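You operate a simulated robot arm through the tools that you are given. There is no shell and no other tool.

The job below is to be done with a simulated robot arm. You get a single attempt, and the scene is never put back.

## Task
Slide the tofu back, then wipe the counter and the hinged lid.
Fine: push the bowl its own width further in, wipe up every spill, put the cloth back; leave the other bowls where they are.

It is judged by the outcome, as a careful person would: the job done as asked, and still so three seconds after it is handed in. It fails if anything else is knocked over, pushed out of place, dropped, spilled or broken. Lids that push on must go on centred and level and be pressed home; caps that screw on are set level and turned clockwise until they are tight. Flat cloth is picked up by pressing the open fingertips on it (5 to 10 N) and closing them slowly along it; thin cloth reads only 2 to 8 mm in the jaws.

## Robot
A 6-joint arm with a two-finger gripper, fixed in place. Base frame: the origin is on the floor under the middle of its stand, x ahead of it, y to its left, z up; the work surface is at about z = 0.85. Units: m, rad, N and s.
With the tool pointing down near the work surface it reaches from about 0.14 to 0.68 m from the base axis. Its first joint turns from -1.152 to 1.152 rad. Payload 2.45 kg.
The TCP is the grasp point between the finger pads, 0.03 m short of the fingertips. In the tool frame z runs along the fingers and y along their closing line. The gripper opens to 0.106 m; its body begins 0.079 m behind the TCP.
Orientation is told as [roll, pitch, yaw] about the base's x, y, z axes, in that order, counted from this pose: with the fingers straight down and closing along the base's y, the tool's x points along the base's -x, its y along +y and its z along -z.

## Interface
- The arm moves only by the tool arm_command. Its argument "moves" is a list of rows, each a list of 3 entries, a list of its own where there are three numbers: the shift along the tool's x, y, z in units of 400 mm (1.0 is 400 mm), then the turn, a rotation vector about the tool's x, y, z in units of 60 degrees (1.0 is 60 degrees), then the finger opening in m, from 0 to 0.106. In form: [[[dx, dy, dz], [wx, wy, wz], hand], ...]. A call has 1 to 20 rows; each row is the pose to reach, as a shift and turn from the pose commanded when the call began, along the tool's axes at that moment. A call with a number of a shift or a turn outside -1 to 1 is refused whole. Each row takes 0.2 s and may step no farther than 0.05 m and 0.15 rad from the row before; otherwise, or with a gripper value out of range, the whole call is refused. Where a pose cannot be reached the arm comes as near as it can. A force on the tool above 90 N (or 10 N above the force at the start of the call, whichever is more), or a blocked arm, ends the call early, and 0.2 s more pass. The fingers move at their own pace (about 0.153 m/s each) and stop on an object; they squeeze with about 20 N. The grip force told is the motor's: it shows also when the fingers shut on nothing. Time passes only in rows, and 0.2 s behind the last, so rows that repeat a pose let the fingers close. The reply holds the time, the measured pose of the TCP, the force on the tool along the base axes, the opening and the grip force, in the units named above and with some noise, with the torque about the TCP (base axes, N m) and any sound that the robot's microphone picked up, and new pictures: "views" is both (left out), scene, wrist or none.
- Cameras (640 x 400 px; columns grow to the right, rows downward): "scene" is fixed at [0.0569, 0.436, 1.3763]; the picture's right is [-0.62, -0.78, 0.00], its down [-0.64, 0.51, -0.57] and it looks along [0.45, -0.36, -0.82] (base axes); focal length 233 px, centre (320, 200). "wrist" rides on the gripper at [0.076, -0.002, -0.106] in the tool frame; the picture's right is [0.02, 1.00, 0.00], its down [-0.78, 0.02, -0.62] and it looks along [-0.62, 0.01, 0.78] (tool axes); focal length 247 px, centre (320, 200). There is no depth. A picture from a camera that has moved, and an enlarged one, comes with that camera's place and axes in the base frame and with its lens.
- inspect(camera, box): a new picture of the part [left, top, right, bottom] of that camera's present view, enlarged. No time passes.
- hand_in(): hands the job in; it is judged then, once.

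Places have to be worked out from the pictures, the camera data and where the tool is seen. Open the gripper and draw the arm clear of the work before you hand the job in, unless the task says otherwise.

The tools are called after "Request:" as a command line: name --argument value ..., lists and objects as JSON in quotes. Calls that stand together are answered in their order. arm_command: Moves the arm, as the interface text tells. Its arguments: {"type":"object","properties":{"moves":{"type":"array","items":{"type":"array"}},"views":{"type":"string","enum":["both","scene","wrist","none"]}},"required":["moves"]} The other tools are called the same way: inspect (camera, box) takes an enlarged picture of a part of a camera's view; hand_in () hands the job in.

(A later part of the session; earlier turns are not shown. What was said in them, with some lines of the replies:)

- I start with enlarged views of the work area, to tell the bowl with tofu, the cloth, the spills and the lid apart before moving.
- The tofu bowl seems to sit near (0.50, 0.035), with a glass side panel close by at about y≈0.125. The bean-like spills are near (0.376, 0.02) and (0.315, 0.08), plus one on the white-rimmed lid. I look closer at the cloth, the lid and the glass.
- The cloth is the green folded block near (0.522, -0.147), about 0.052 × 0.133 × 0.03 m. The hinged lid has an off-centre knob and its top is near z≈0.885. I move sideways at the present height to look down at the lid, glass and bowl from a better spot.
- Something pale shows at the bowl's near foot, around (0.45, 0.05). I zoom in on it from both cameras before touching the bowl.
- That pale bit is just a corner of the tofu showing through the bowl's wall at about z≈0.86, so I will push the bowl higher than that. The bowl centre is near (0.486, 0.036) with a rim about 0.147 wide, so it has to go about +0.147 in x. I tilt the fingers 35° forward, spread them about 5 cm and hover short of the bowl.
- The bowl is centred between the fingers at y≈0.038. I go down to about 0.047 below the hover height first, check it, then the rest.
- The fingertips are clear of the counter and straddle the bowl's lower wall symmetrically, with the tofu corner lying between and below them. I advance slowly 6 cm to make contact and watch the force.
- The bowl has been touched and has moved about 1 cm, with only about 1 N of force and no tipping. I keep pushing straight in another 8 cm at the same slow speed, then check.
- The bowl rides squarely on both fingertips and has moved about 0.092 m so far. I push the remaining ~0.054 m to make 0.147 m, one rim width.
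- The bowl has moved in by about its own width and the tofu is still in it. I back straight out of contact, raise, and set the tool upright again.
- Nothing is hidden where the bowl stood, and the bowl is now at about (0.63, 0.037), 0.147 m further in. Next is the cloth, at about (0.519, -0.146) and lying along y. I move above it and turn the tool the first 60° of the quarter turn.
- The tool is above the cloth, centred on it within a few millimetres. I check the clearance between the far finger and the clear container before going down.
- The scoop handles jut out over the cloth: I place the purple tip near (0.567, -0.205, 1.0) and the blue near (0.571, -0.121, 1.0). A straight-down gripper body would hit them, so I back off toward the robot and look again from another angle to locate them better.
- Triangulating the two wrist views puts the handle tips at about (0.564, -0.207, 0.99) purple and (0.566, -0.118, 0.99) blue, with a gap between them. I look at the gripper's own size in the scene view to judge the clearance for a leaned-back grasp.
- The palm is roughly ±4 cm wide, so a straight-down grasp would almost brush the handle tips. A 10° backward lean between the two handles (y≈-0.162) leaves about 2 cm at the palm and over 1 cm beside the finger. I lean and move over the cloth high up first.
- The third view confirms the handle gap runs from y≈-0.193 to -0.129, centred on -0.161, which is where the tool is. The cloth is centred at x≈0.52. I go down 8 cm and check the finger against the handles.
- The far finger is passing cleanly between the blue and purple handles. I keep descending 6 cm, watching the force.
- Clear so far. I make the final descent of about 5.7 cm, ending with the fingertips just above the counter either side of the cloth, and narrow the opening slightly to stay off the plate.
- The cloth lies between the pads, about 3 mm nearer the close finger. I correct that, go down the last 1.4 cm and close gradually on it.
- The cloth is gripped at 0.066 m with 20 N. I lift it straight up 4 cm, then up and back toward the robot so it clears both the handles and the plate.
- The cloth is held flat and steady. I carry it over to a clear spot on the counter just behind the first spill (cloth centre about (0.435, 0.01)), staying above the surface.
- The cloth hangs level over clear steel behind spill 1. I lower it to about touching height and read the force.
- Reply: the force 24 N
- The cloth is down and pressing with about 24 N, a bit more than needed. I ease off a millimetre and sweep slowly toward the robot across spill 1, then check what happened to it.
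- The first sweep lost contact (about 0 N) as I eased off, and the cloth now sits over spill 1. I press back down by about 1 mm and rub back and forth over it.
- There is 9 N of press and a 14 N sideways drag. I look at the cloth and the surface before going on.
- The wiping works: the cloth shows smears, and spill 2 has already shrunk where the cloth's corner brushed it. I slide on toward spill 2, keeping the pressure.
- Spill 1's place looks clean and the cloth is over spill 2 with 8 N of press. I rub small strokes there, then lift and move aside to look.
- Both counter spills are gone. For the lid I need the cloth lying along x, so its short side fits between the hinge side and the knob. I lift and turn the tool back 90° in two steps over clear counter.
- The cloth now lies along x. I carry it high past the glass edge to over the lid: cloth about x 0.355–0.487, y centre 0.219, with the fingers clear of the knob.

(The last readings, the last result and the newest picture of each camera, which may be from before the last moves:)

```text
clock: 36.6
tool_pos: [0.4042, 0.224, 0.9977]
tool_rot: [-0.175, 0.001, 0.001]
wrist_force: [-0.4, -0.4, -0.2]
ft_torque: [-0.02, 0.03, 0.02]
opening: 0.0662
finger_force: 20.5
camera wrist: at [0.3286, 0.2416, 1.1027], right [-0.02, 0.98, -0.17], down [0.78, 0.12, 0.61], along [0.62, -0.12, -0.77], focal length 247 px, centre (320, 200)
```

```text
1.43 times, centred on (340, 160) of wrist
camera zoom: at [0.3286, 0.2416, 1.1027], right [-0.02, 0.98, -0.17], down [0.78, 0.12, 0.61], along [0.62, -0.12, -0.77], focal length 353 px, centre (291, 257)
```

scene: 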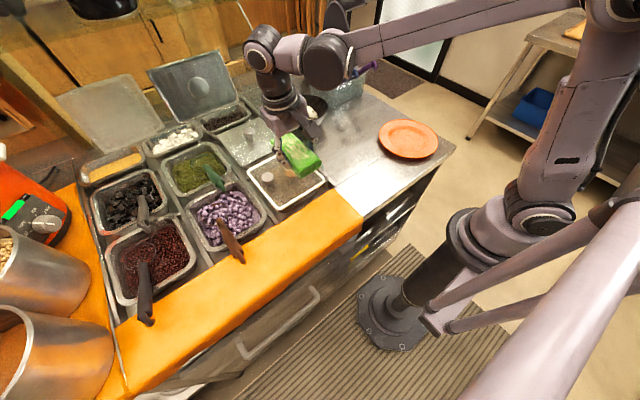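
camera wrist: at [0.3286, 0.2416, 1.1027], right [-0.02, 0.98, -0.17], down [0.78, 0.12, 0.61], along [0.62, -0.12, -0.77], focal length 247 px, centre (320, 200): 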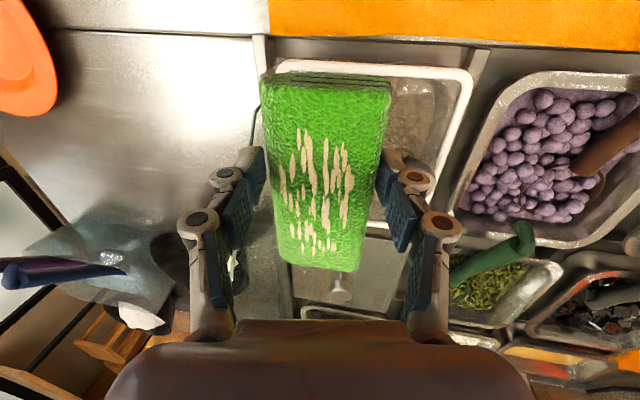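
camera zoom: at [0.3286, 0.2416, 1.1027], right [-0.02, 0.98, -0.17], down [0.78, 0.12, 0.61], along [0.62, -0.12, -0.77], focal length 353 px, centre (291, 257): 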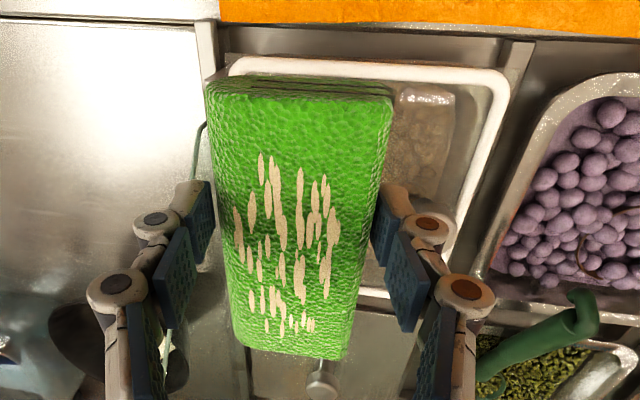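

The cloth hangs over the lid with the knob (about (0.45, 0.293), radius ≤0.023) beyond the finger. I lower 6 cm to just above the lid surface and check the force and clearance.

Request:
arm_command --moves '[[[0.005, 0.0087, 0.0493], [0, 0, 0], 0.04], [[0.01, 0.0174, 0.0985], [0, 0, 0], 0.04], [[0.01, 0.026, 0.1478], [0, 0, 0], 0.04]]' --views "both"

Request:
inspect --camera "scene" --box '[230, 90, 350, 220]'

Request:
inspect --camera "wrist" --box '[180, 20, 500, 300]'

```text
clock: 37.4
tool_pos: [0.3993, 0.225, 0.9358]
tool_rot: [-0.175, 0.001, 0.0]
wrist_force: [-1.2, 0.6, -0.5]
ft_torque: [-0.02, 0.01, 0.01]
opening: 0.0661
finger_force: 19.9
camera wrist: at [0.3239, 0.2421, 1.0423], right [-0.02, 0.98, -0.17], down [0.78, 0.12, 0.61], along [0.62, -0.12, -0.77], focal length 247 px, centre (320, 200)
```

scene: 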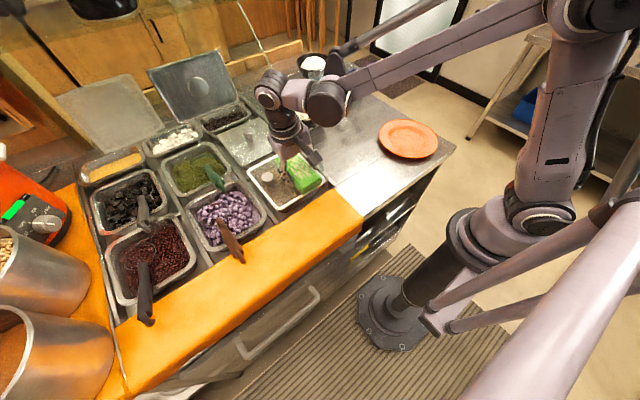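
wrist: 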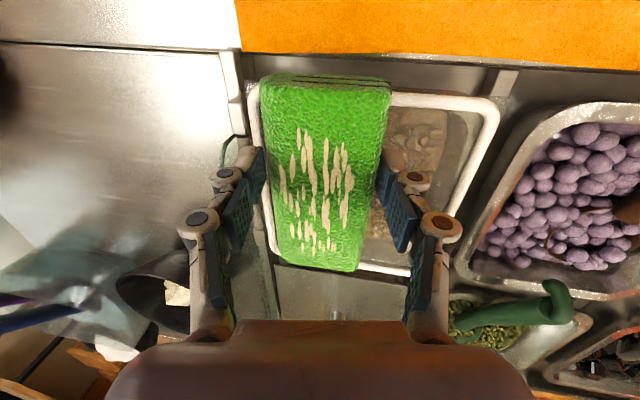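

```text
3.08 times, centred on (290, 155) of scene
camera zoom: at [0.0569, 0.436, 1.3763], right [-0.62, -0.78, 0.0], down [-0.64, 0.51, -0.57], along [0.45, -0.36, -0.82], focal length 717 px, centre (412, 338)
```

zoom: 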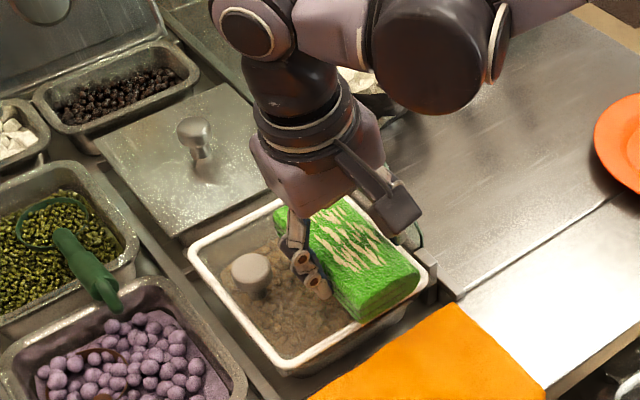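

```text
1.43 times, centred on (340, 160) of wrist
camera zoom: at [0.3239, 0.2421, 1.0423], right [-0.02, 0.98, -0.17], down [0.78, 0.12, 0.61], along [0.62, -0.12, -0.77], focal length 353 px, centre (291, 257)
```

zoom: 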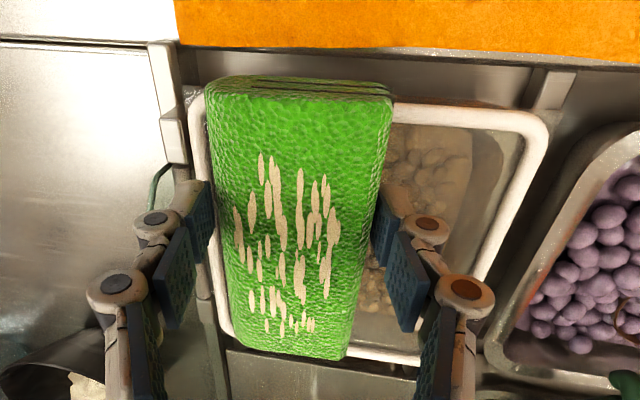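

No contact yet (about 0 N). I zoom in on the bright grains seen beside the right finger to be sure where the lid spill is relative to the cloth.

Request:
inspect --camera "wrist" --box '[360, 80, 500, 290]'

Request:
inspect --camera "scene" --box '[250, 140, 340, 220]'

```text
1.90 times, centred on (430, 185) of wrist
camera zoom: at [0.3239, 0.2421, 1.0423], right [-0.02, 0.98, -0.17], down [0.78, 0.12, 0.61], along [0.62, -0.12, -0.77], focal length 470 px, centre (110, 229)
```

zoom: 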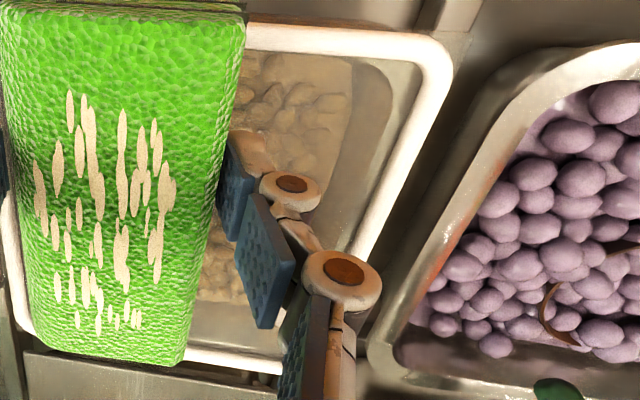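

```text
5.00 times, centred on (295, 180) of scene
camera zoom: at [0.0569, 0.436, 1.3763], right [-0.62, -0.78, 0.0], down [-0.64, 0.51, -0.57], along [0.45, -0.36, -0.82], focal length 1165 px, centre (445, 300)
```

zoom: 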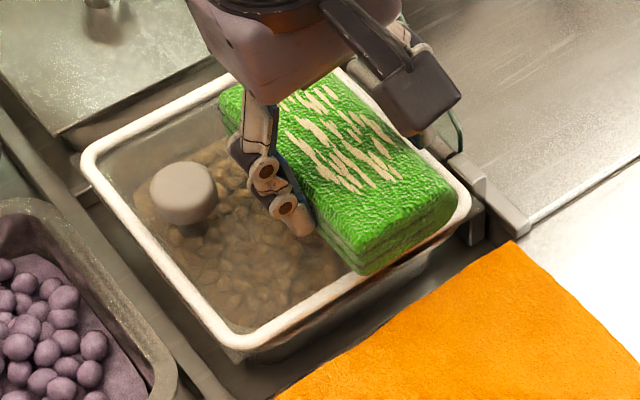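

The spill is fully under the cloth and the knob is about 2 cm clear of the finger. I feel downward in small steps.

Request:
arm_command --moves '[[[0, 0.0013, 0.0074], [0, 0, 0], 0.04], [[0, 0.0026, 0.0148], [0, 0, 0], 0.04], [[0, 0.0039, 0.0222], [0, 0, 0], 0.04], [[0, 0.0052, 0.0296], [0, 0, 0], 0.04]]' --views "none"

```text
clock: 38.4
tool_pos: [0.4009, 0.2245, 0.9251]
tool_rot: [-0.175, 0.0, 0.0]
wrist_force: [-0.1, 0.2, 0.7]
ft_torque: [0.03, 0.04, 0.0]
opening: 0.0658
finger_force: 19.8
```

No contact yet at z≈0.925, so I continue down 4 mm.

Request:
arm_command --moves '[[[0, 0.0009, 0.0049], [0, 0, 0], 0.04], [[0, 0.0017, 0.0098], [0, 0, 0], 0.04]]' --views "none"

```text
clock: 39.0
tool_pos: [0.4016, 0.2241, 0.9207]
tool_rot: [-0.175, 0.002, -0.001]
wrist_force: [-0.6, -0.4, -0.7]
ft_torque: [0.04, 0.03, 0.0]
opening: 0.0658
finger_force: 20.3
```

Still free at z≈0.921. Down another 4 mm.

Request:
arm_command --moves '[[[0, 0.0009, 0.0049], [0, 0, 0], 0.04], [[0, 0.0017, 0.0098], [0, 0, 0], 0.04]]' --views "both"

Request:
inspect --camera "scene" --box '[250, 140, 340, 220]'

```text
clock: 39.6
tool_pos: [0.3997, 0.2238, 0.919]
tool_rot: [-0.174, -0.001, 0.0]
wrist_force: [1.3, -0.2, 16.5]
ft_torque: [0.47, -0.08, -0.05]
opening: 0.0664
finger_force: 20.0
camera wrist: at [0.3244, 0.2411, 1.0234], right [-0.02, 0.98, -0.17], down [0.78, 0.12, 0.61], along [0.62, -0.12, -0.77], focal length 247 px, centre (320, 200)
```

scene: 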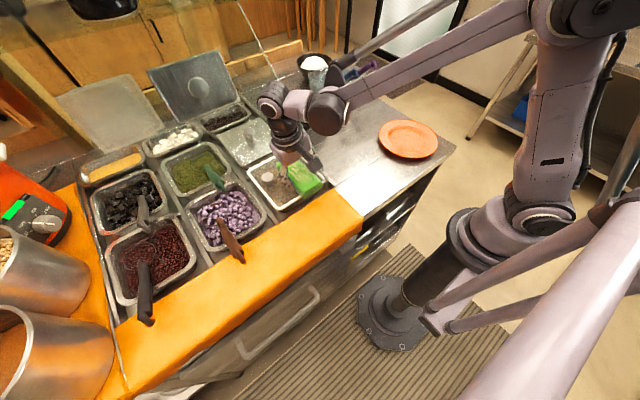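
wrist: 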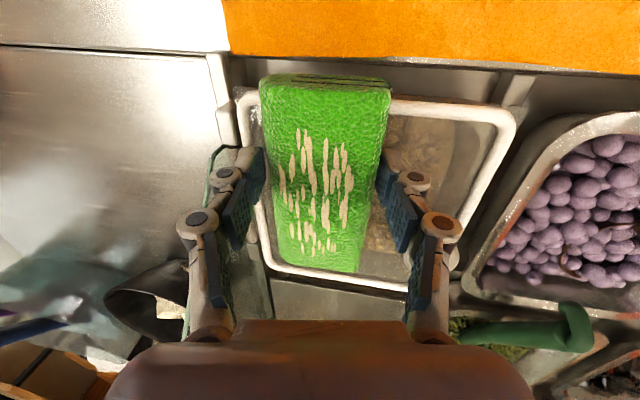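

```text
5.00 times, centred on (295, 180) of scene
camera zoom: at [0.0567, 0.4359, 1.3763], right [-0.62, -0.78, 0.0], down [-0.64, 0.51, -0.57], along [0.45, -0.36, -0.82], focal length 1165 px, centre (445, 300)
```

zoom: 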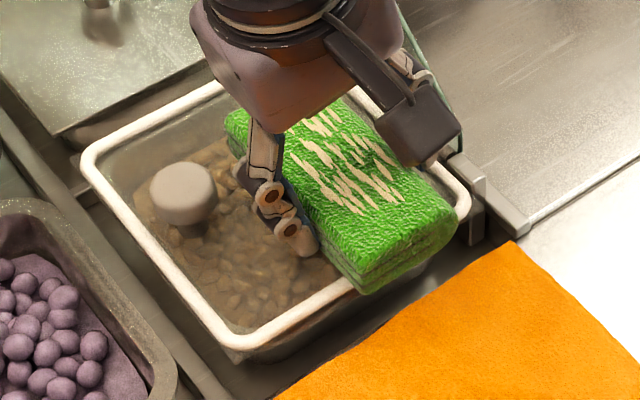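

Contact with the lid at about 16 N. I tip the tool 1° so the cloth lies flatter and rub in short strokes over the spill, staying clear of the knob and the hinge.

Request:
arm_command --moves '[[[0, 0, -0.001], [-0.0167, 0, 0], 0.04], [[0, -0.0148, 0.0016], [-0.0167, 0, 0], 0.04], [[0, -0.0296, 0.0042], [-0.0167, 0, 0], 0.04], [[0, -0.0148, 0.0016], [-0.0167, 0, 0], 0.04], [[0, 0, -0.001], [-0.0167, 0, 0], 0.04], [[0, 0.0197, -0.0045], [-0.0167, 0, 0], 0.04], [[0, 0, -0.001], [-0.0167, 0, 0], 0.04]]' --views "both"

Request:
inspect --camera "wrist" --box '[180, 20, 500, 300]'

Request:
inspect --camera "scene" --box '[250, 140, 340, 220]'

```text
clock: 41.2
tool_pos: [0.4006, 0.225, 0.9174]
tool_rot: [-0.155, 0.0, 0.0]
wrist_force: [-0.2, 4.0, 9.4]
ft_torque: [0.34, 0.02, 0.0]
opening: 0.0659
finger_force: 20.0
camera wrist: at [0.3244, 0.2404, 1.0234], right [-0.02, 0.99, -0.15], down [0.78, 0.11, 0.61], along [0.62, -0.11, -0.78], focal length 247 px, centre (320, 200)
```

scene: 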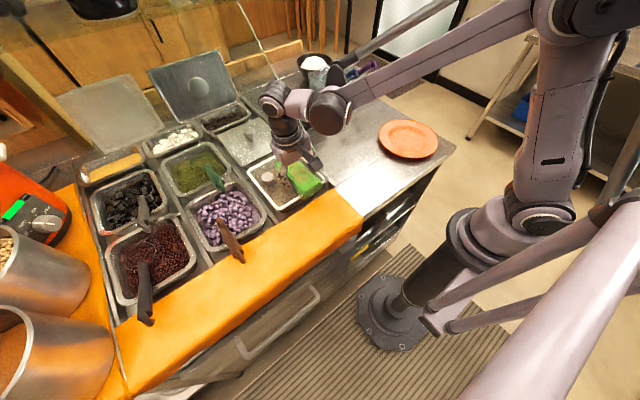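
wrist: 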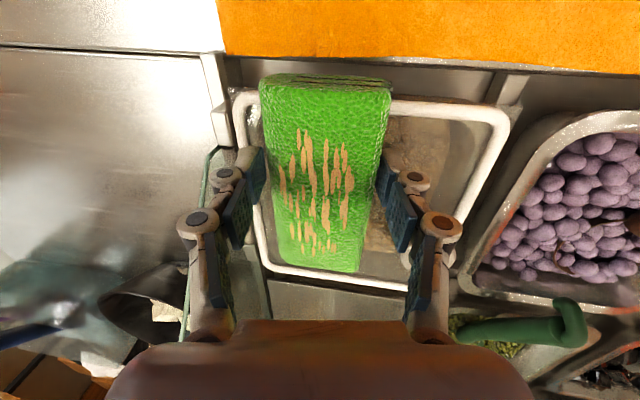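

```text
1.43 times, centred on (340, 160) of wrist
camera zoom: at [0.3244, 0.2404, 1.0234], right [-0.02, 0.99, -0.15], down [0.78, 0.11, 0.61], along [0.62, -0.11, -0.78], focal length 353 px, centre (291, 257)
```

zoom: 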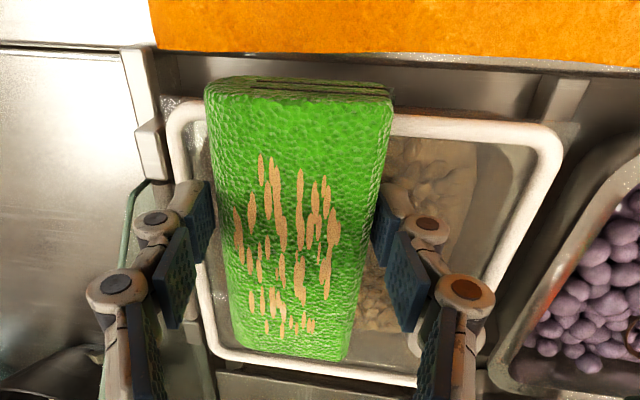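

```text
5.00 times, centred on (295, 180) of scene
camera zoom: at [0.0567, 0.4361, 1.3763], right [-0.62, -0.78, 0.0], down [-0.64, 0.51, -0.57], along [0.45, -0.36, -0.82], focal length 1165 px, centre (445, 300)
```

zoom: 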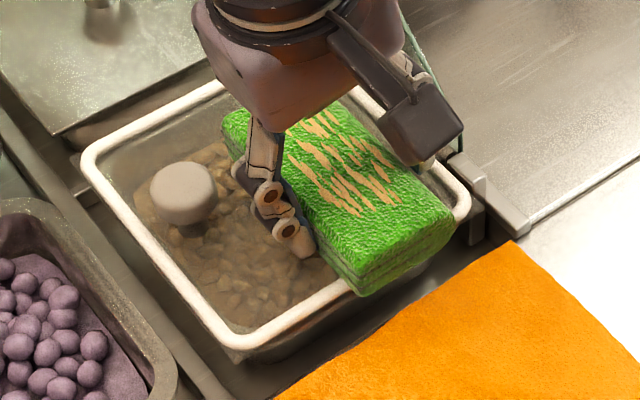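

The smears on the cloth have turned tan, so it is picking up the lid spill. I do another round of strokes, then lift off to look.

Request:
arm_command --moves '[[[-0.02, 0, 0], [0, 0, 0], 0.04], [[-0.02, -0.0247, 0.0039], [0, 0, 0], 0.04], [[0, -0.0247, 0.0039], [0, 0, 0], 0.04], [[0.015, 0, 0], [0, 0, 0], 0.04], [[0, 0.0198, -0.0031], [0, 0, 0], 0.04], [[-0.02, 0.0099, -0.0016], [0, 0, 0], 0.04], [[-0.02, -0.0198, 0.0031], [0, 0, 0], 0.04], [[0, 0, 0], [0, 0, 0], 0.04], [[0, -0.0117, -0.0741], [0, 0, 0], 0.04], [[0, -0.0235, -0.1482], [0, 0, 0], 0.04], [[0.05, -0.0352, -0.2222], [0, 0, 0], 0.04], [[0.1, -0.043, -0.2716], [0, 0, 0], 0.04], [[0.15, -0.043, -0.2716], [0, 0, 0], 0.04]]' --views "both"

Request:
inspect --camera "scene" --box '[230, 90, 400, 220]'

Request:
inspect --camera "wrist" --box '[180, 0, 580, 300]'

```text
clock: 44.0
tool_pos: [0.3404, 0.2233, 1.0284]
tool_rot: [-0.157, -0.001, -0.002]
wrist_force: [-0.6, 0.6, -0.8]
ft_torque: [0.0, 0.03, 0.0]
opening: 0.0658
finger_force: 19.5
camera wrist: at [0.2644, 0.2395, 1.1342], right [-0.02, 0.99, -0.16], down [0.78, 0.11, 0.61], along [0.62, -0.11, -0.78], focal length 247 px, centre (320, 200)
```

scene: 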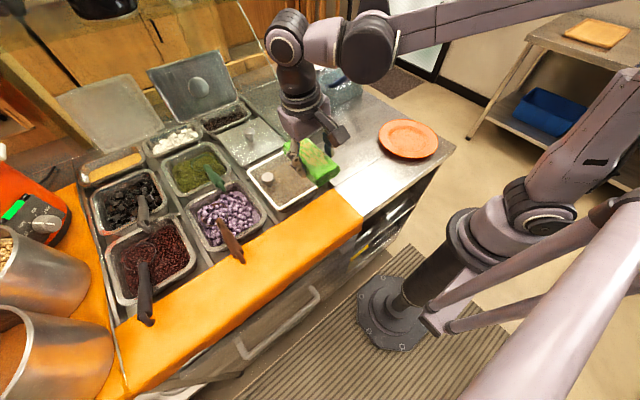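
wrist: 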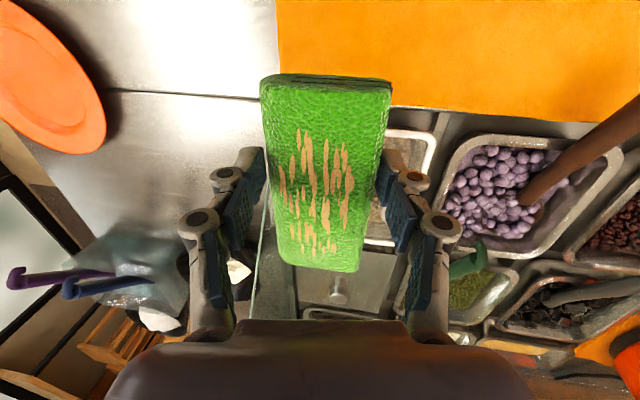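

```text
3.08 times, centred on (315, 155) of scene
camera zoom: at [0.0569, 0.436, 1.3763], right [-0.62, -0.78, 0.0], down [-0.64, 0.51, -0.57], along [0.45, -0.36, -0.82], focal length 717 px, centre (335, 338)
```

zoom: 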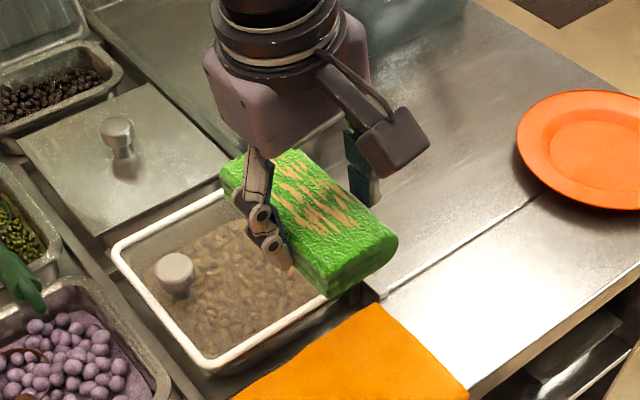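

```text
1.33 times, centred on (380, 150) of wrist
camera zoom: at [0.2644, 0.2395, 1.1342], right [-0.02, 0.99, -0.16], down [0.78, 0.11, 0.61], along [0.62, -0.11, -0.78], focal length 329 px, centre (240, 267)
```

zoom: 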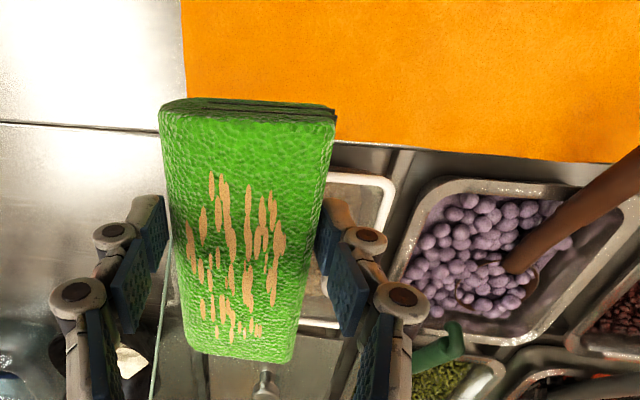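

The cloth still hides part of the lid, so I carry it back past the glass, high over the counter, and look again.

Request:
arm_command --moves '[[[0, -0.0902, 0.0016], [0, 0, 0], 0.04], [[0, -0.1805, 0.0033], [0, 0, 0], 0.04], [[0, -0.2707, 0.0049], [0, 0, 0], 0.04], [[0, -0.361, 0.0065], [0, 0, 0], 0.04]]' --views "both"

Request:
inspect --camera "scene" --box '[240, 110, 340, 220]'

Request:
inspect --camera "wrist" --box '[380, 80, 640, 300]'

Request:
inspect --camera "scene" --box '[280, 60, 460, 220]'

```text
clock: 45.0
tool_pos: [0.3407, 0.0808, 1.0477]
tool_rot: [-0.158, 0.0, -0.001]
wrist_force: [-0.3, -0.4, -0.9]
ft_torque: [0.01, 0.0, 0.02]
opening: 0.0659
finger_force: 20.1
camera wrist: at [0.2639, 0.0965, 1.1533], right [-0.02, 0.99, -0.16], down [0.78, 0.11, 0.61], along [0.62, -0.11, -0.78], focal length 247 px, centre (320, 200)
```

scene: 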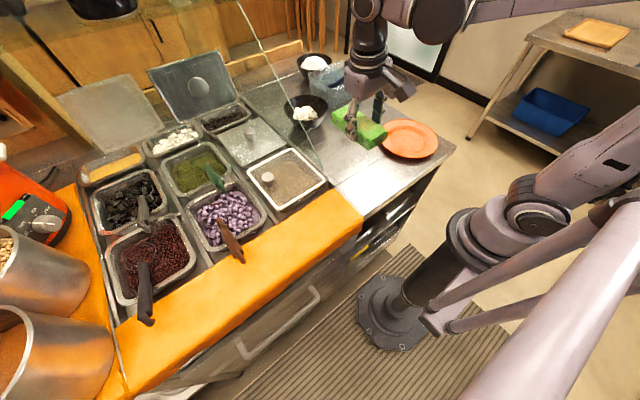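
wrist: 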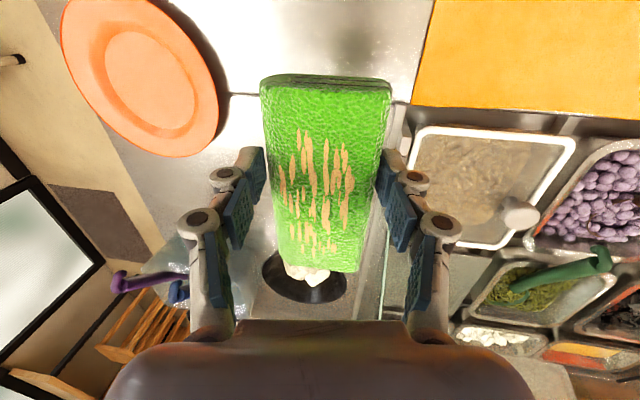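

```text
3.64 times, centred on (290, 165) of scene
camera zoom: at [0.0568, 0.436, 1.3763], right [-0.62, -0.78, 0.0], down [-0.64, 0.51, -0.57], along [0.45, -0.36, -0.82], focal length 847 px, centre (429, 327)
```

zoom: 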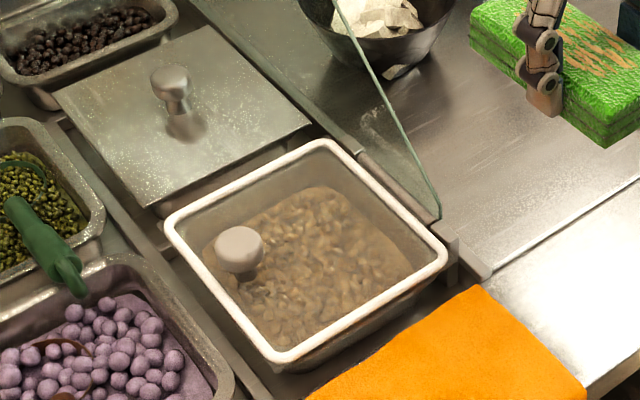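

```text
1.82 times, centred on (510, 190) of wrist
camera zoom: at [0.2639, 0.0965, 1.1533], right [-0.02, 0.99, -0.16], down [0.78, 0.11, 0.61], along [0.62, -0.11, -0.78], focal length 449 px, centre (-26, 218)
```

zoom: 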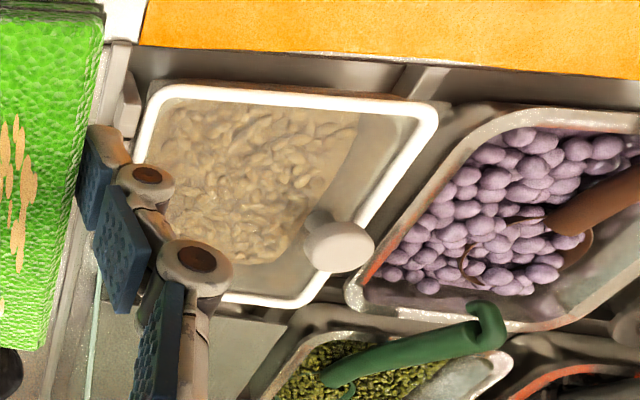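

```text
2.50 times, centred on (370, 140) of scene
camera zoom: at [0.0568, 0.436, 1.3763], right [-0.62, -0.78, 0.0], down [-0.64, 0.51, -0.57], along [0.45, -0.36, -0.82], focal length 582 px, centre (195, 350)
```

zoom: 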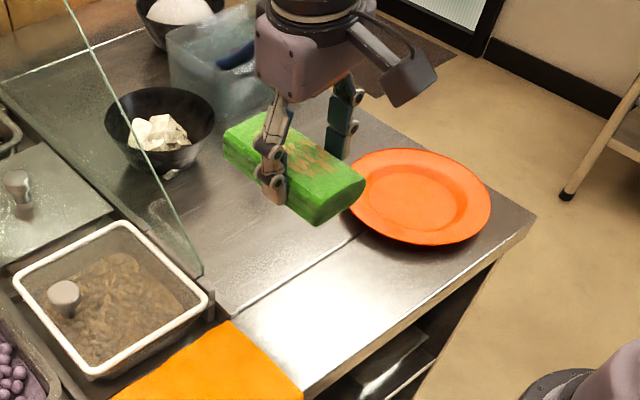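

All three spills are gone and the bowl, plate and lid sit as they should. Now I put the cloth back, turning it 90° again in two steps while moving toward its place.

Request:
arm_command --moves '[[[-0.0167, -0.05, 0.0037], [0, -0.0196, -0.1235], 0.04], [[-0.0333, -0.1001, 0.0074], [0, -0.0391, -0.2469], 0.04], [[-0.05, -0.1501, 0.0112], [0, -0.0587, -0.3704], 0.04], [[-0.0667, -0.2001, 0.0149], [0, -0.0782, -0.4939], 0.04], [[-0.0833, -0.2502, 0.0186], [0, -0.0978, -0.6173], 0.04], [[-0.1, -0.3002, 0.0223], [0, -0.1173, -0.7408], 0.04]]' --views "none"

Request:
arm_command --moves '[[[0, 0, 0], [0, -0.0196, -0.1235], 0.04], [[0, 0, 0], [0, -0.0391, -0.2469], 0.04], [[0, 0, 0], [0, -0.0587, -0.3704], 0.04], [[0, 0, 0], [0, -0.0782, -0.4939], 0.04], [[0, 0, 0], [0, -0.0978, -0.6173], 0.04], [[0, 0, 0], [0, -0.1173, -0.7408], 0.04], [[0, 0, 0], [0, -0.1173, -0.7408], 0.04]]' --views "both"

```text
clock: 46.4
tool_pos: [0.3792, -0.0386, 1.0567]
tool_rot: [-0.157, 0.0, 0.787]
wrist_force: [-0.9, 0.6, -2.2]
ft_torque: [-0.01, 0.06, 0.03]
opening: 0.0661
finger_force: 20.0
```

```text
clock: 48.0
tool_pos: [0.3802, -0.039, 1.0577]
tool_rot: [-0.158, 0.0, 1.573]
wrist_force: [0.4, 0.7, -0.3]
ft_torque: [0.01, 0.0, -0.02]
opening: 0.066
finger_force: 19.9
camera wrist: at [0.3659, -0.1151, 1.1636], right [-0.99, -0.02, -0.16], down [-0.12, 0.78, 0.61], along [0.11, 0.62, -0.78], focal length 247 px, centre (320, 200)
```

scene: 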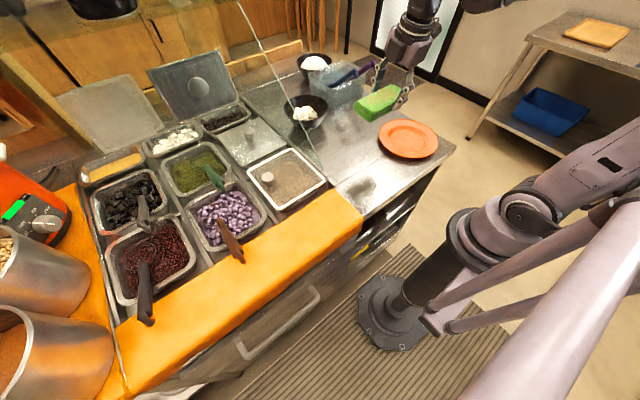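
wrist: 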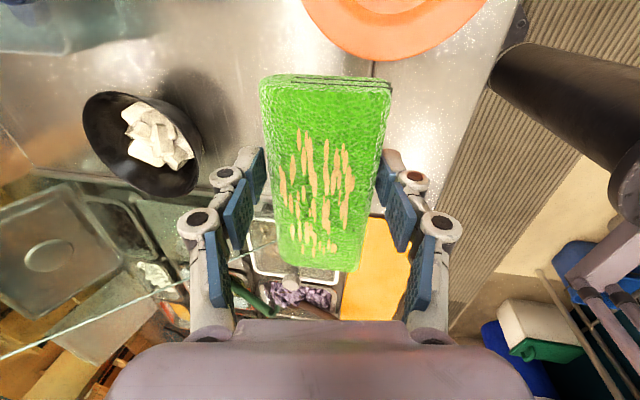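

The cloth is aligned again. I bring it to its place by the reverse of the way out: over the plate side first, then forward and down between the handles to about 4 cm above the counter.

Request:
arm_command --moves '[[[0.0763, -0.0171, 0.0318], [0, 0, 0], 0.04], [[0.1525, -0.0343, 0.0637], [0, 0, 0], 0.04], [[0.2288, -0.0514, 0.0955], [0, 0, 0], 0.04], [[0.305, -0.0685, 0.1273], [0, 0, 0], 0.04], [[0.305, -0.11, 0.1845], [0, 0, 0], 0.04], [[0.305, -0.1763, 0.2456], [0, 0, 0], 0.04]]' --views "both"

Request:
inspect --camera "scene" --box '[300, 20, 450, 150]'

Request:
inspect --camera "wrist" --box '[0, 0, 400, 280]'

```text
clock: 49.4
tool_pos: [0.4668, -0.1616, 0.9703]
tool_rot: [-0.157, 0.0, 1.571]
wrist_force: [0.5, -0.7, -0.2]
ft_torque: [-0.02, 0.02, -0.01]
opening: 0.0656
finger_force: 20.7
camera wrist: at [0.4504, -0.2378, 1.0773], right [-0.99, -0.02, -0.16], down [-0.11, 0.78, 0.61], along [0.11, 0.62, -0.78], focal length 247 px, centre (320, 200)
```

scene: 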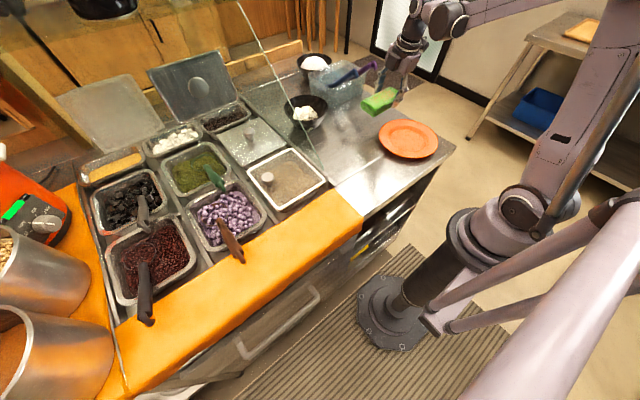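
wrist: 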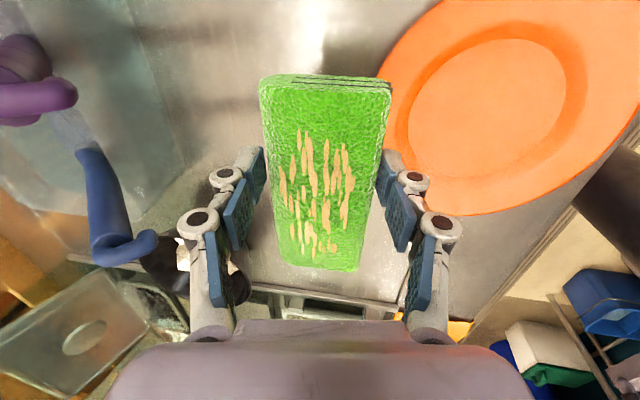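

```text
3.08 times, centred on (375, 85) of scene
camera zoom: at [0.0569, 0.436, 1.3763], right [-0.62, -0.78, 0.0], down [-0.64, 0.51, -0.57], along [0.45, -0.36, -0.82], focal length 717 px, centre (151, 554)
```

zoom: 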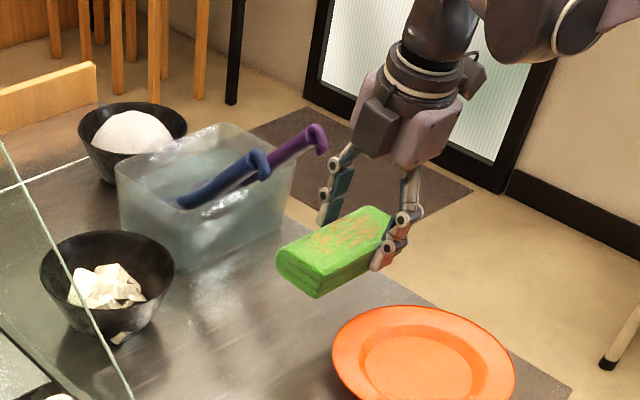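

```text
1.43 times, centred on (200, 140) of wrist
camera zoom: at [0.4504, -0.2378, 1.0773], right [-0.99, -0.02, -0.16], down [-0.11, 0.78, 0.61], along [0.11, 0.62, -0.78], focal length 353 px, centre (491, 286)
```

zoom: 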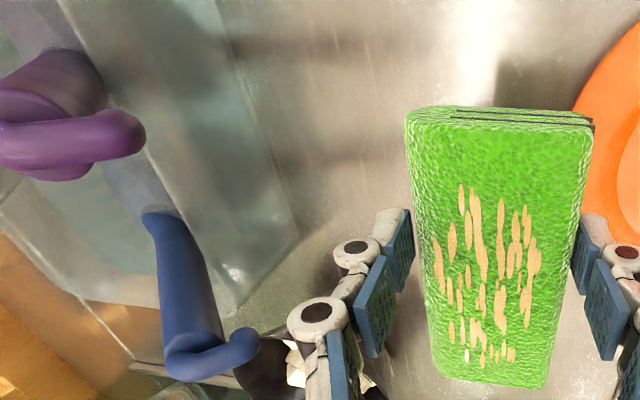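

Clear of both handles. I move forward and down the last stretch, stopping just above the counter at z≈0.896.

Request:
arm_command --moves '[[[0, -0.0539, 0.0592], [0, 0, 0], 0.04], [[0, -0.1079, 0.1183], [0, 0, 0], 0.04], [[0, -0.1032, 0.1479], [0, 0, 0], 0.04], [[0, -0.0985, 0.1776], [0, 0, 0], 0.04], [[0, -0.0938, 0.2072], [0, 0, 0], 0.04], [[0, -0.0938, 0.2072], [0, 0, 0], 0.04]]' --views "both"

Request:
inspect --camera "scene" --box '[310, 40, 430, 150]'

```text
clock: 50.8
tool_pos: [0.5154, -0.1611, 0.8943]
tool_rot: [-0.159, 0.0, 1.572]
wrist_force: [0.2, 0.5, -0.1]
ft_torque: [0.01, 0.03, -0.01]
opening: 0.0655
finger_force: 20.4
camera wrist: at [0.5006, -0.2371, 1.0018], right [-0.99, -0.02, -0.16], down [-0.11, 0.78, 0.61], along [0.11, 0.62, -0.78], focal length 247 px, centre (320, 200)
```

scene: 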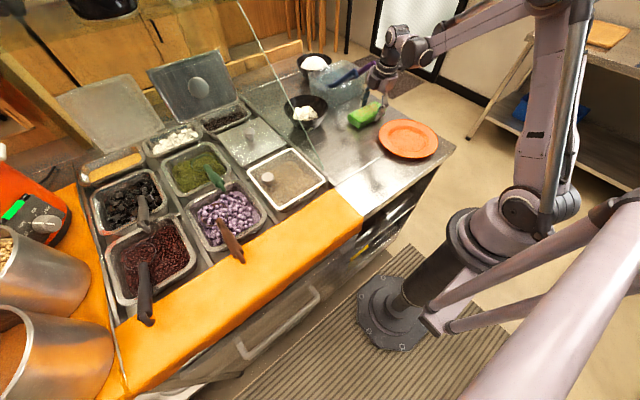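
wrist: 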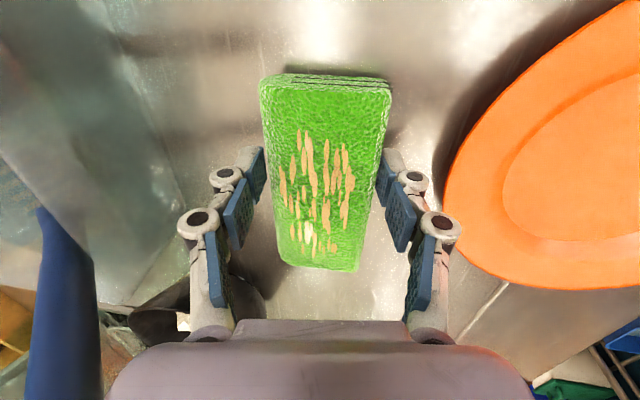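

```text
3.64 times, centred on (370, 95) of scene
camera zoom: at [0.0569, 0.436, 1.3763], right [-0.62, -0.78, 0.0], down [-0.64, 0.51, -0.57], along [0.45, -0.36, -0.82], focal length 847 px, centre (138, 582)
```

zoom: 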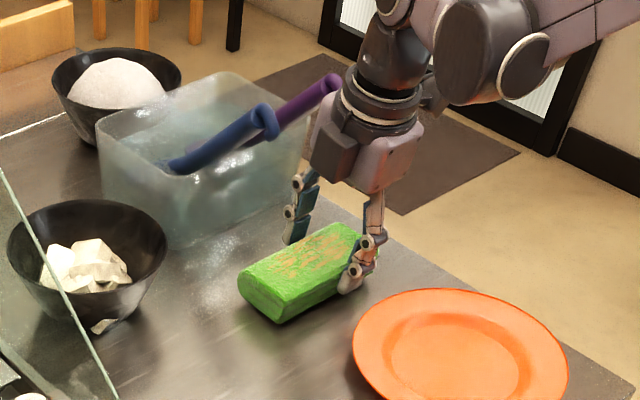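

The cloth is back at its original spot, about 2 mm above the counter. I lower it to contact and open the fingers slowly.

Request:
arm_command --moves '[[[0, 0.0005, 0.0037], [0, 0, 0], 0.04], [[0, 0.0009, 0.0064], [0, 0, 0], 0.04], [[0, 0.0009, 0.0064], [0, 0, 0], 0.064], [[0, 0.0009, 0.0064], [0, 0, 0], 0.068], [[0, 0.0009, 0.0064], [0, 0, 0], 0.073], [[0, 0.0009, 0.0064], [0, 0, 0], 0.078], [[0, 0.0009, 0.0064], [0, 0, 0], 0.078]]' --views "both"

Request:
inspect --camera "wrist" --box '[140, 60, 500, 260]'

Request:
inspect --camera "scene" --box '[310, 40, 430, 150]'

```text
clock: 52.4
tool_pos: [0.5151, -0.1608, 0.8931]
tool_rot: [-0.158, 0.0, 1.57]
wrist_force: [0.1, -0.1, 0.1]
ft_torque: [-0.04, 0.0, 0.0]
opening: 0.0781
finger_force: 0.1
camera wrist: at [0.5007, -0.2372, 0.9993], right [-0.99, -0.02, -0.16], down [-0.11, 0.78, 0.61], along [0.11, 0.62, -0.78], focal length 247 px, centre (320, 200)
```

scene: 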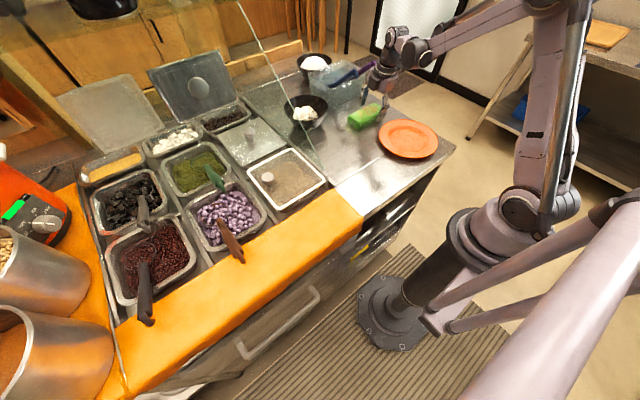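
wrist: 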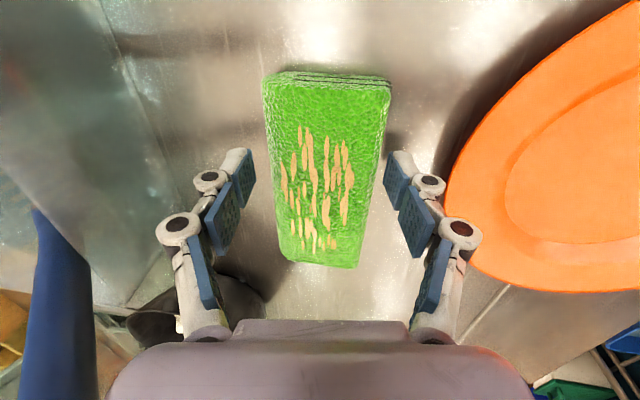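

```text
1.78 times, centred on (320, 160) of wrist
camera zoom: at [0.5007, -0.2372, 0.9993], right [-0.99, -0.02, -0.16], down [-0.11, 0.78, 0.61], along [0.11, 0.62, -0.78], focal length 439 px, centre (320, 271)
```

zoom: 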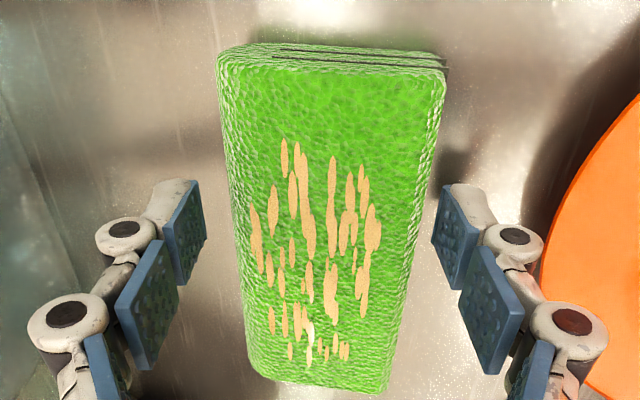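

```text
3.64 times, centred on (370, 95) of scene
camera zoom: at [0.0569, 0.436, 1.3763], right [-0.62, -0.78, 0.0], down [-0.64, 0.51, -0.57], along [0.45, -0.36, -0.82], focal length 847 px, centre (138, 582)
```

zoom: 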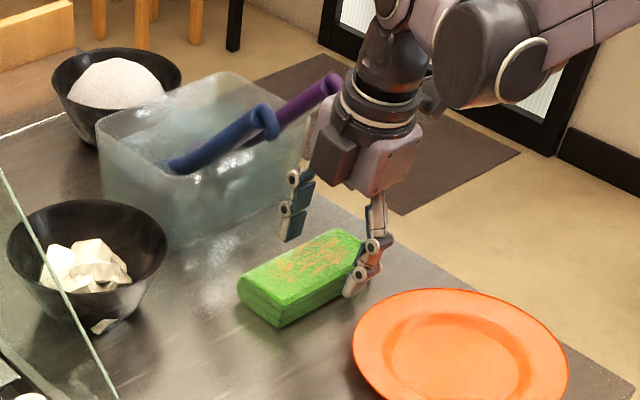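

The cloth is released in its place. I rise straight up between the handles, the same way I came down at first, then draw back toward the robot.

Request:
arm_command --moves '[[[0, -0.0117, -0.0741], [0, 0, 0], 0.078], [[0, -0.0235, -0.1482], [0, 0, 0], 0.078], [[0, -0.0352, -0.2222], [0, 0, 0], 0.078], [[0, -0.0469, -0.2963], [0, 0, 0], 0.078], [[0, -0.0587, -0.3704], [0, 0, 0], 0.078], [[0, -0.0704, -0.4445], [0, 0, 0], 0.078], [[0, -0.0782, -0.4939], [0, 0, 0], 0.078], [[0, 0.0206, -0.5095], [0, 0, 0], 0.078], [[0, 0.1193, -0.5252], [0, 0, 0], 0.078], [[0, 0.2181, -0.5408], [0, 0, 0], 0.078]]' --views "both"

Request:
inspect --camera "scene" --box '[270, 30, 460, 220]'

Request:
inspect --camera "wrist" --box '[0, 0, 640, 330]'

```text
clock: 54.6
tool_pos: [0.396, -0.1598, 1.0926]
tool_rot: [-0.157, 0.002, 1.57]
wrist_force: [-0.4, 0.0, -0.2]
ft_torque: [-0.02, 0.01, 0.01]
opening: 0.078
finger_force: 0.0
camera wrist: at [0.3803, -0.2366, 1.1991], right [-0.99, -0.02, -0.16], down [-0.11, 0.78, 0.61], along [0.11, 0.62, -0.78], focal length 247 px, centre (320, 200)
```

scene: 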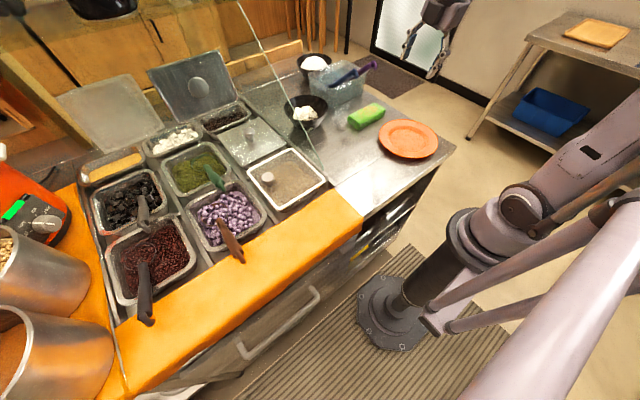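
wrist: 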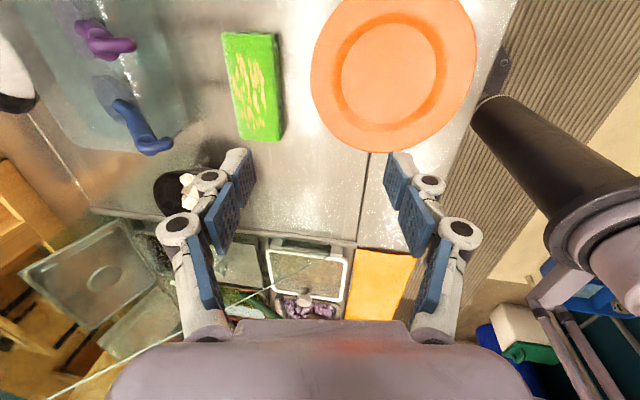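

```text
2.11 times, centred on (365, 125) of scene
camera zoom: at [0.0569, 0.436, 1.3763], right [-0.62, -0.78, 0.0], down [-0.64, 0.51, -0.57], along [0.45, -0.36, -0.82], focal length 490 px, centre (225, 358)
```

zoom: 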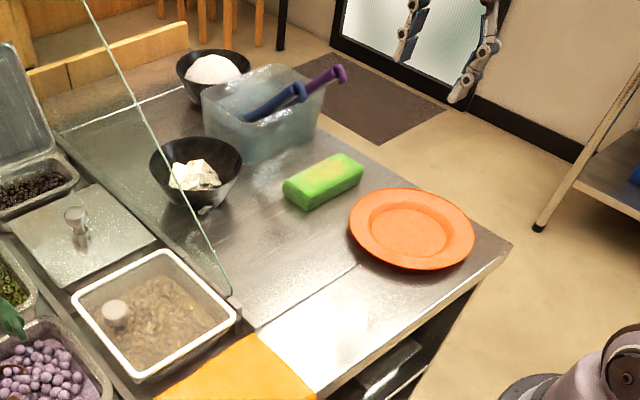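

```text
1.00 times, centred on (320, 165) of wrist (not enlarged: the box is as wide or as high as the picture)
camera zoom: at [0.3803, -0.2366, 1.1991], right [-0.99, -0.02, -0.16], down [-0.11, 0.78, 0.61], along [0.11, 0.62, -0.78], focal length 247 px, centre (320, 235)
```

zoom: 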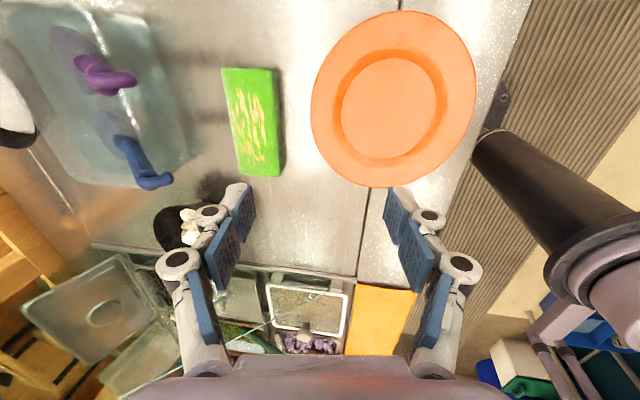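

The cloth lies back where it was, the lid and counter are clean, and the bowl, plate, container and the other bowls look right. I set the tool upright, draw further back and up, and take a last look around.

Request:
arm_command --moves '[[[0, 0.0712, -0.0619], [-0.05, 0, 0], 0.078], [[0, 0.1424, -0.1238], [-0.1, 0, 0], 0.09], [[0, 0.2136, -0.1857], [-0.15, 0, 0], 0.1], [[0, 0.2136, -0.1857], [-0.15, 0, 0], 0.1]]' --views "both"

Request:
inspect --camera "scene" --box '[220, 20, 460, 220]'

Request:
inspect --camera "scene" --box '[240, 30, 380, 140]'

Request:
inspect --camera "scene" --box '[50, 40, 340, 330]'

```text
clock: 55.6
tool_pos: [0.2985, -0.1601, 1.1533]
tool_rot: [0.0, 0.0, 1.572]
wrist_force: [0.7, 0.1, -0.1]
ft_torque: [0.04, 0.01, 0.02]
opening: 0.1
finger_force: 0.0
camera wrist: at [0.3008, -0.236, 1.2602], right [-1.0, -0.02, 0.0], down [-0.02, 0.78, 0.62], along [-0.01, 0.62, -0.78], focal length 247 px, centre (320, 200)
```

scene: 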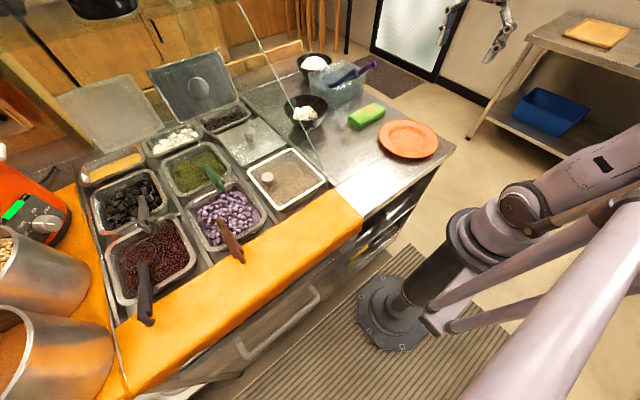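
wrist: 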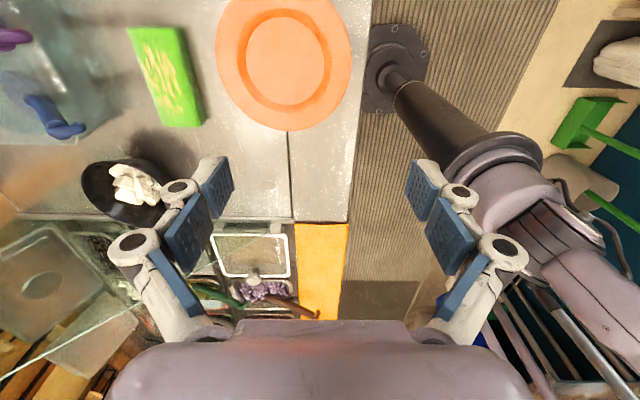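

```text
2.00 times, centred on (340, 120) of scene
camera zoom: at [0.0569, 0.436, 1.3763], right [-0.62, -0.78, 0.0], down [-0.64, 0.51, -0.57], along [0.45, -0.36, -0.82], focal length 466 px, centre (280, 360)
```

zoom: 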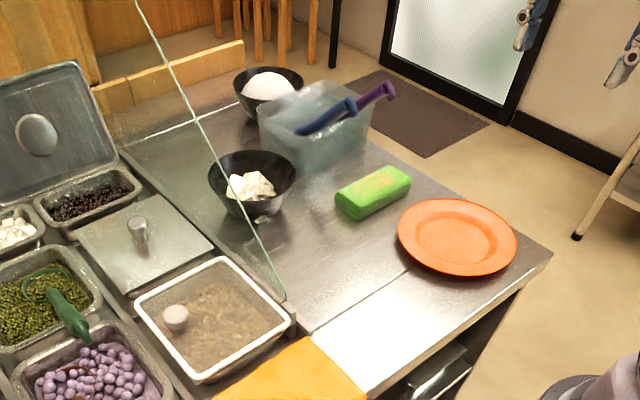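

```text
3.64 times, centred on (310, 85) of scene
camera zoom: at [0.0569, 0.436, 1.3763], right [-0.62, -0.78, 0.0], down [-0.64, 0.51, -0.57], along [0.45, -0.36, -0.82], focal length 847 px, centre (356, 618)
```

zoom: 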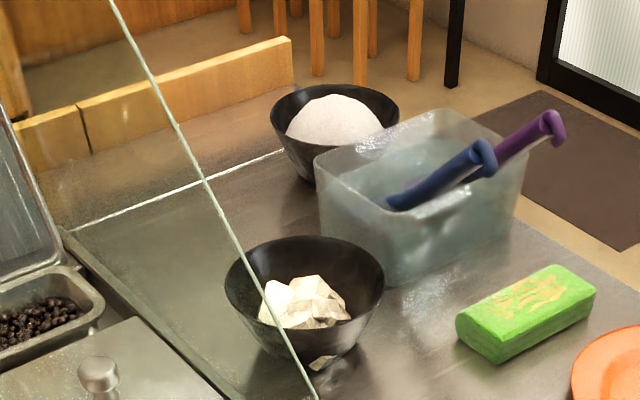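

```text
1.38 times, centred on (195, 185) of scene
camera zoom: at [0.0569, 0.436, 1.3763], right [-0.62, -0.78, 0.0], down [-0.64, 0.51, -0.57], along [0.45, -0.36, -0.82], focal length 321 px, centre (492, 221)
```

zoom: 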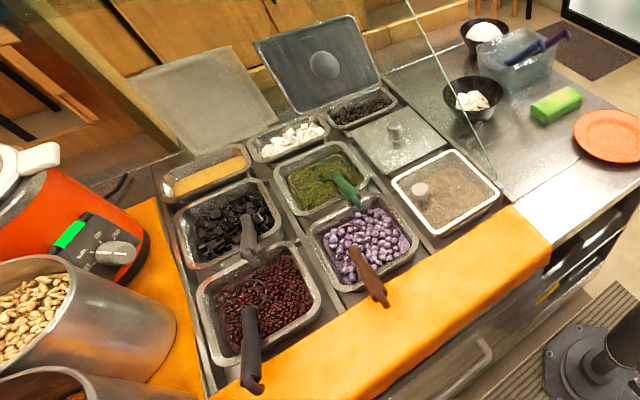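

All appears in order. One last close look at the wiped places for any residue.

Request:
inspect --camera "scene" --box '[325, 140, 405, 210]'

Request:
inspect --camera "scene" --box '[240, 140, 335, 215]'

Request:
inspect --camera "wrist" --box '[180, 100, 360, 300]'

```text
5.71 times, centred on (365, 175) of scene
camera zoom: at [0.0569, 0.436, 1.3763], right [-0.62, -0.78, 0.0], down [-0.64, 0.51, -0.57], along [0.45, -0.36, -0.82], focal length 1331 px, centre (63, 343)
```

zoom: 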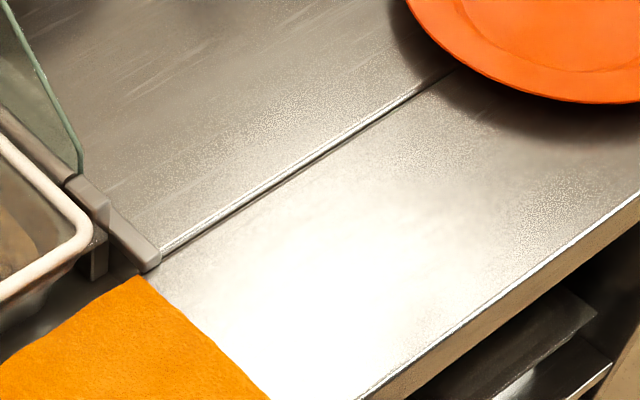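

```text
5.33 times, centred on (288, 178) of scene
camera zoom: at [0.0569, 0.436, 1.3763], right [-0.62, -0.78, 0.0], down [-0.64, 0.51, -0.57], along [0.45, -0.36, -0.82], focal length 1242 px, centre (493, 320)
```

zoom: 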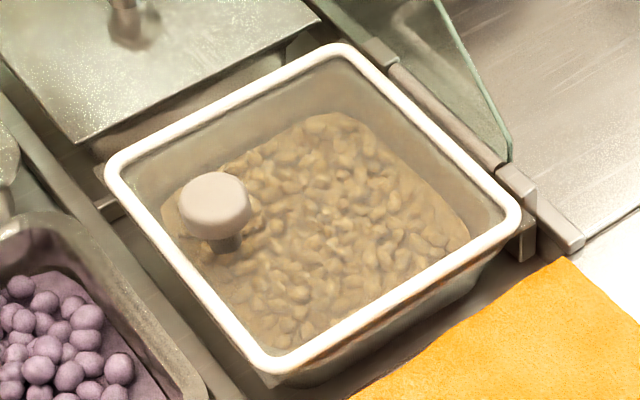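

```text
2.00 times, centred on (270, 200) of wrist
camera zoom: at [0.3008, -0.236, 1.2602], right [-1.0, -0.02, 0.0], down [-0.02, 0.78, 0.62], along [-0.01, 0.62, -0.78], focal length 494 px, centre (420, 200)
```

zoom: 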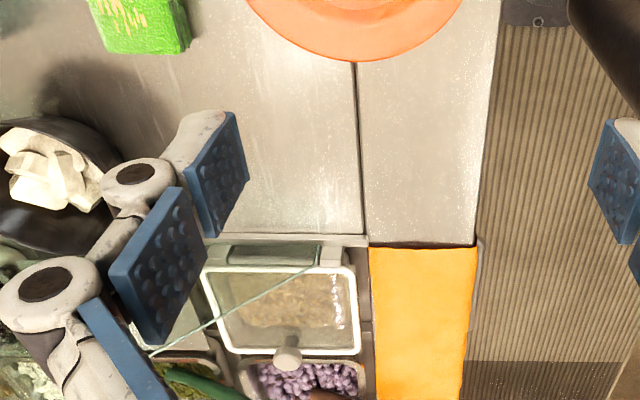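

The counter and lid are clean, the tofu bowl is one width further in, the cloth is back, and the gripper is open and clear of the work. I hand the job in.

Request:
hand_in

```text
The job is handed in.
```

The job is done and handed in; no verdict came back.

- **Tofu bowl:** I pushed it straight in by about 0.147 m, which is its rim width as I measured it. The tofu stayed in the bowl.
- **Spills:** I wiped up all three, two on the counter and one on the hinged lid. Close-up views afterwards showed no residue, and I saw no spill where the bowl had stood or elsewhere on the counter.
- **Cloth:** It is back in its original spot, to within a few millimetres by my estimate. It now shows tan smears from the wiping.
- **Everything else:** The other bowls, the plate, the container with the scoops and the lid look undisturbed in the last pictures. The gripper is open and drawn clear.
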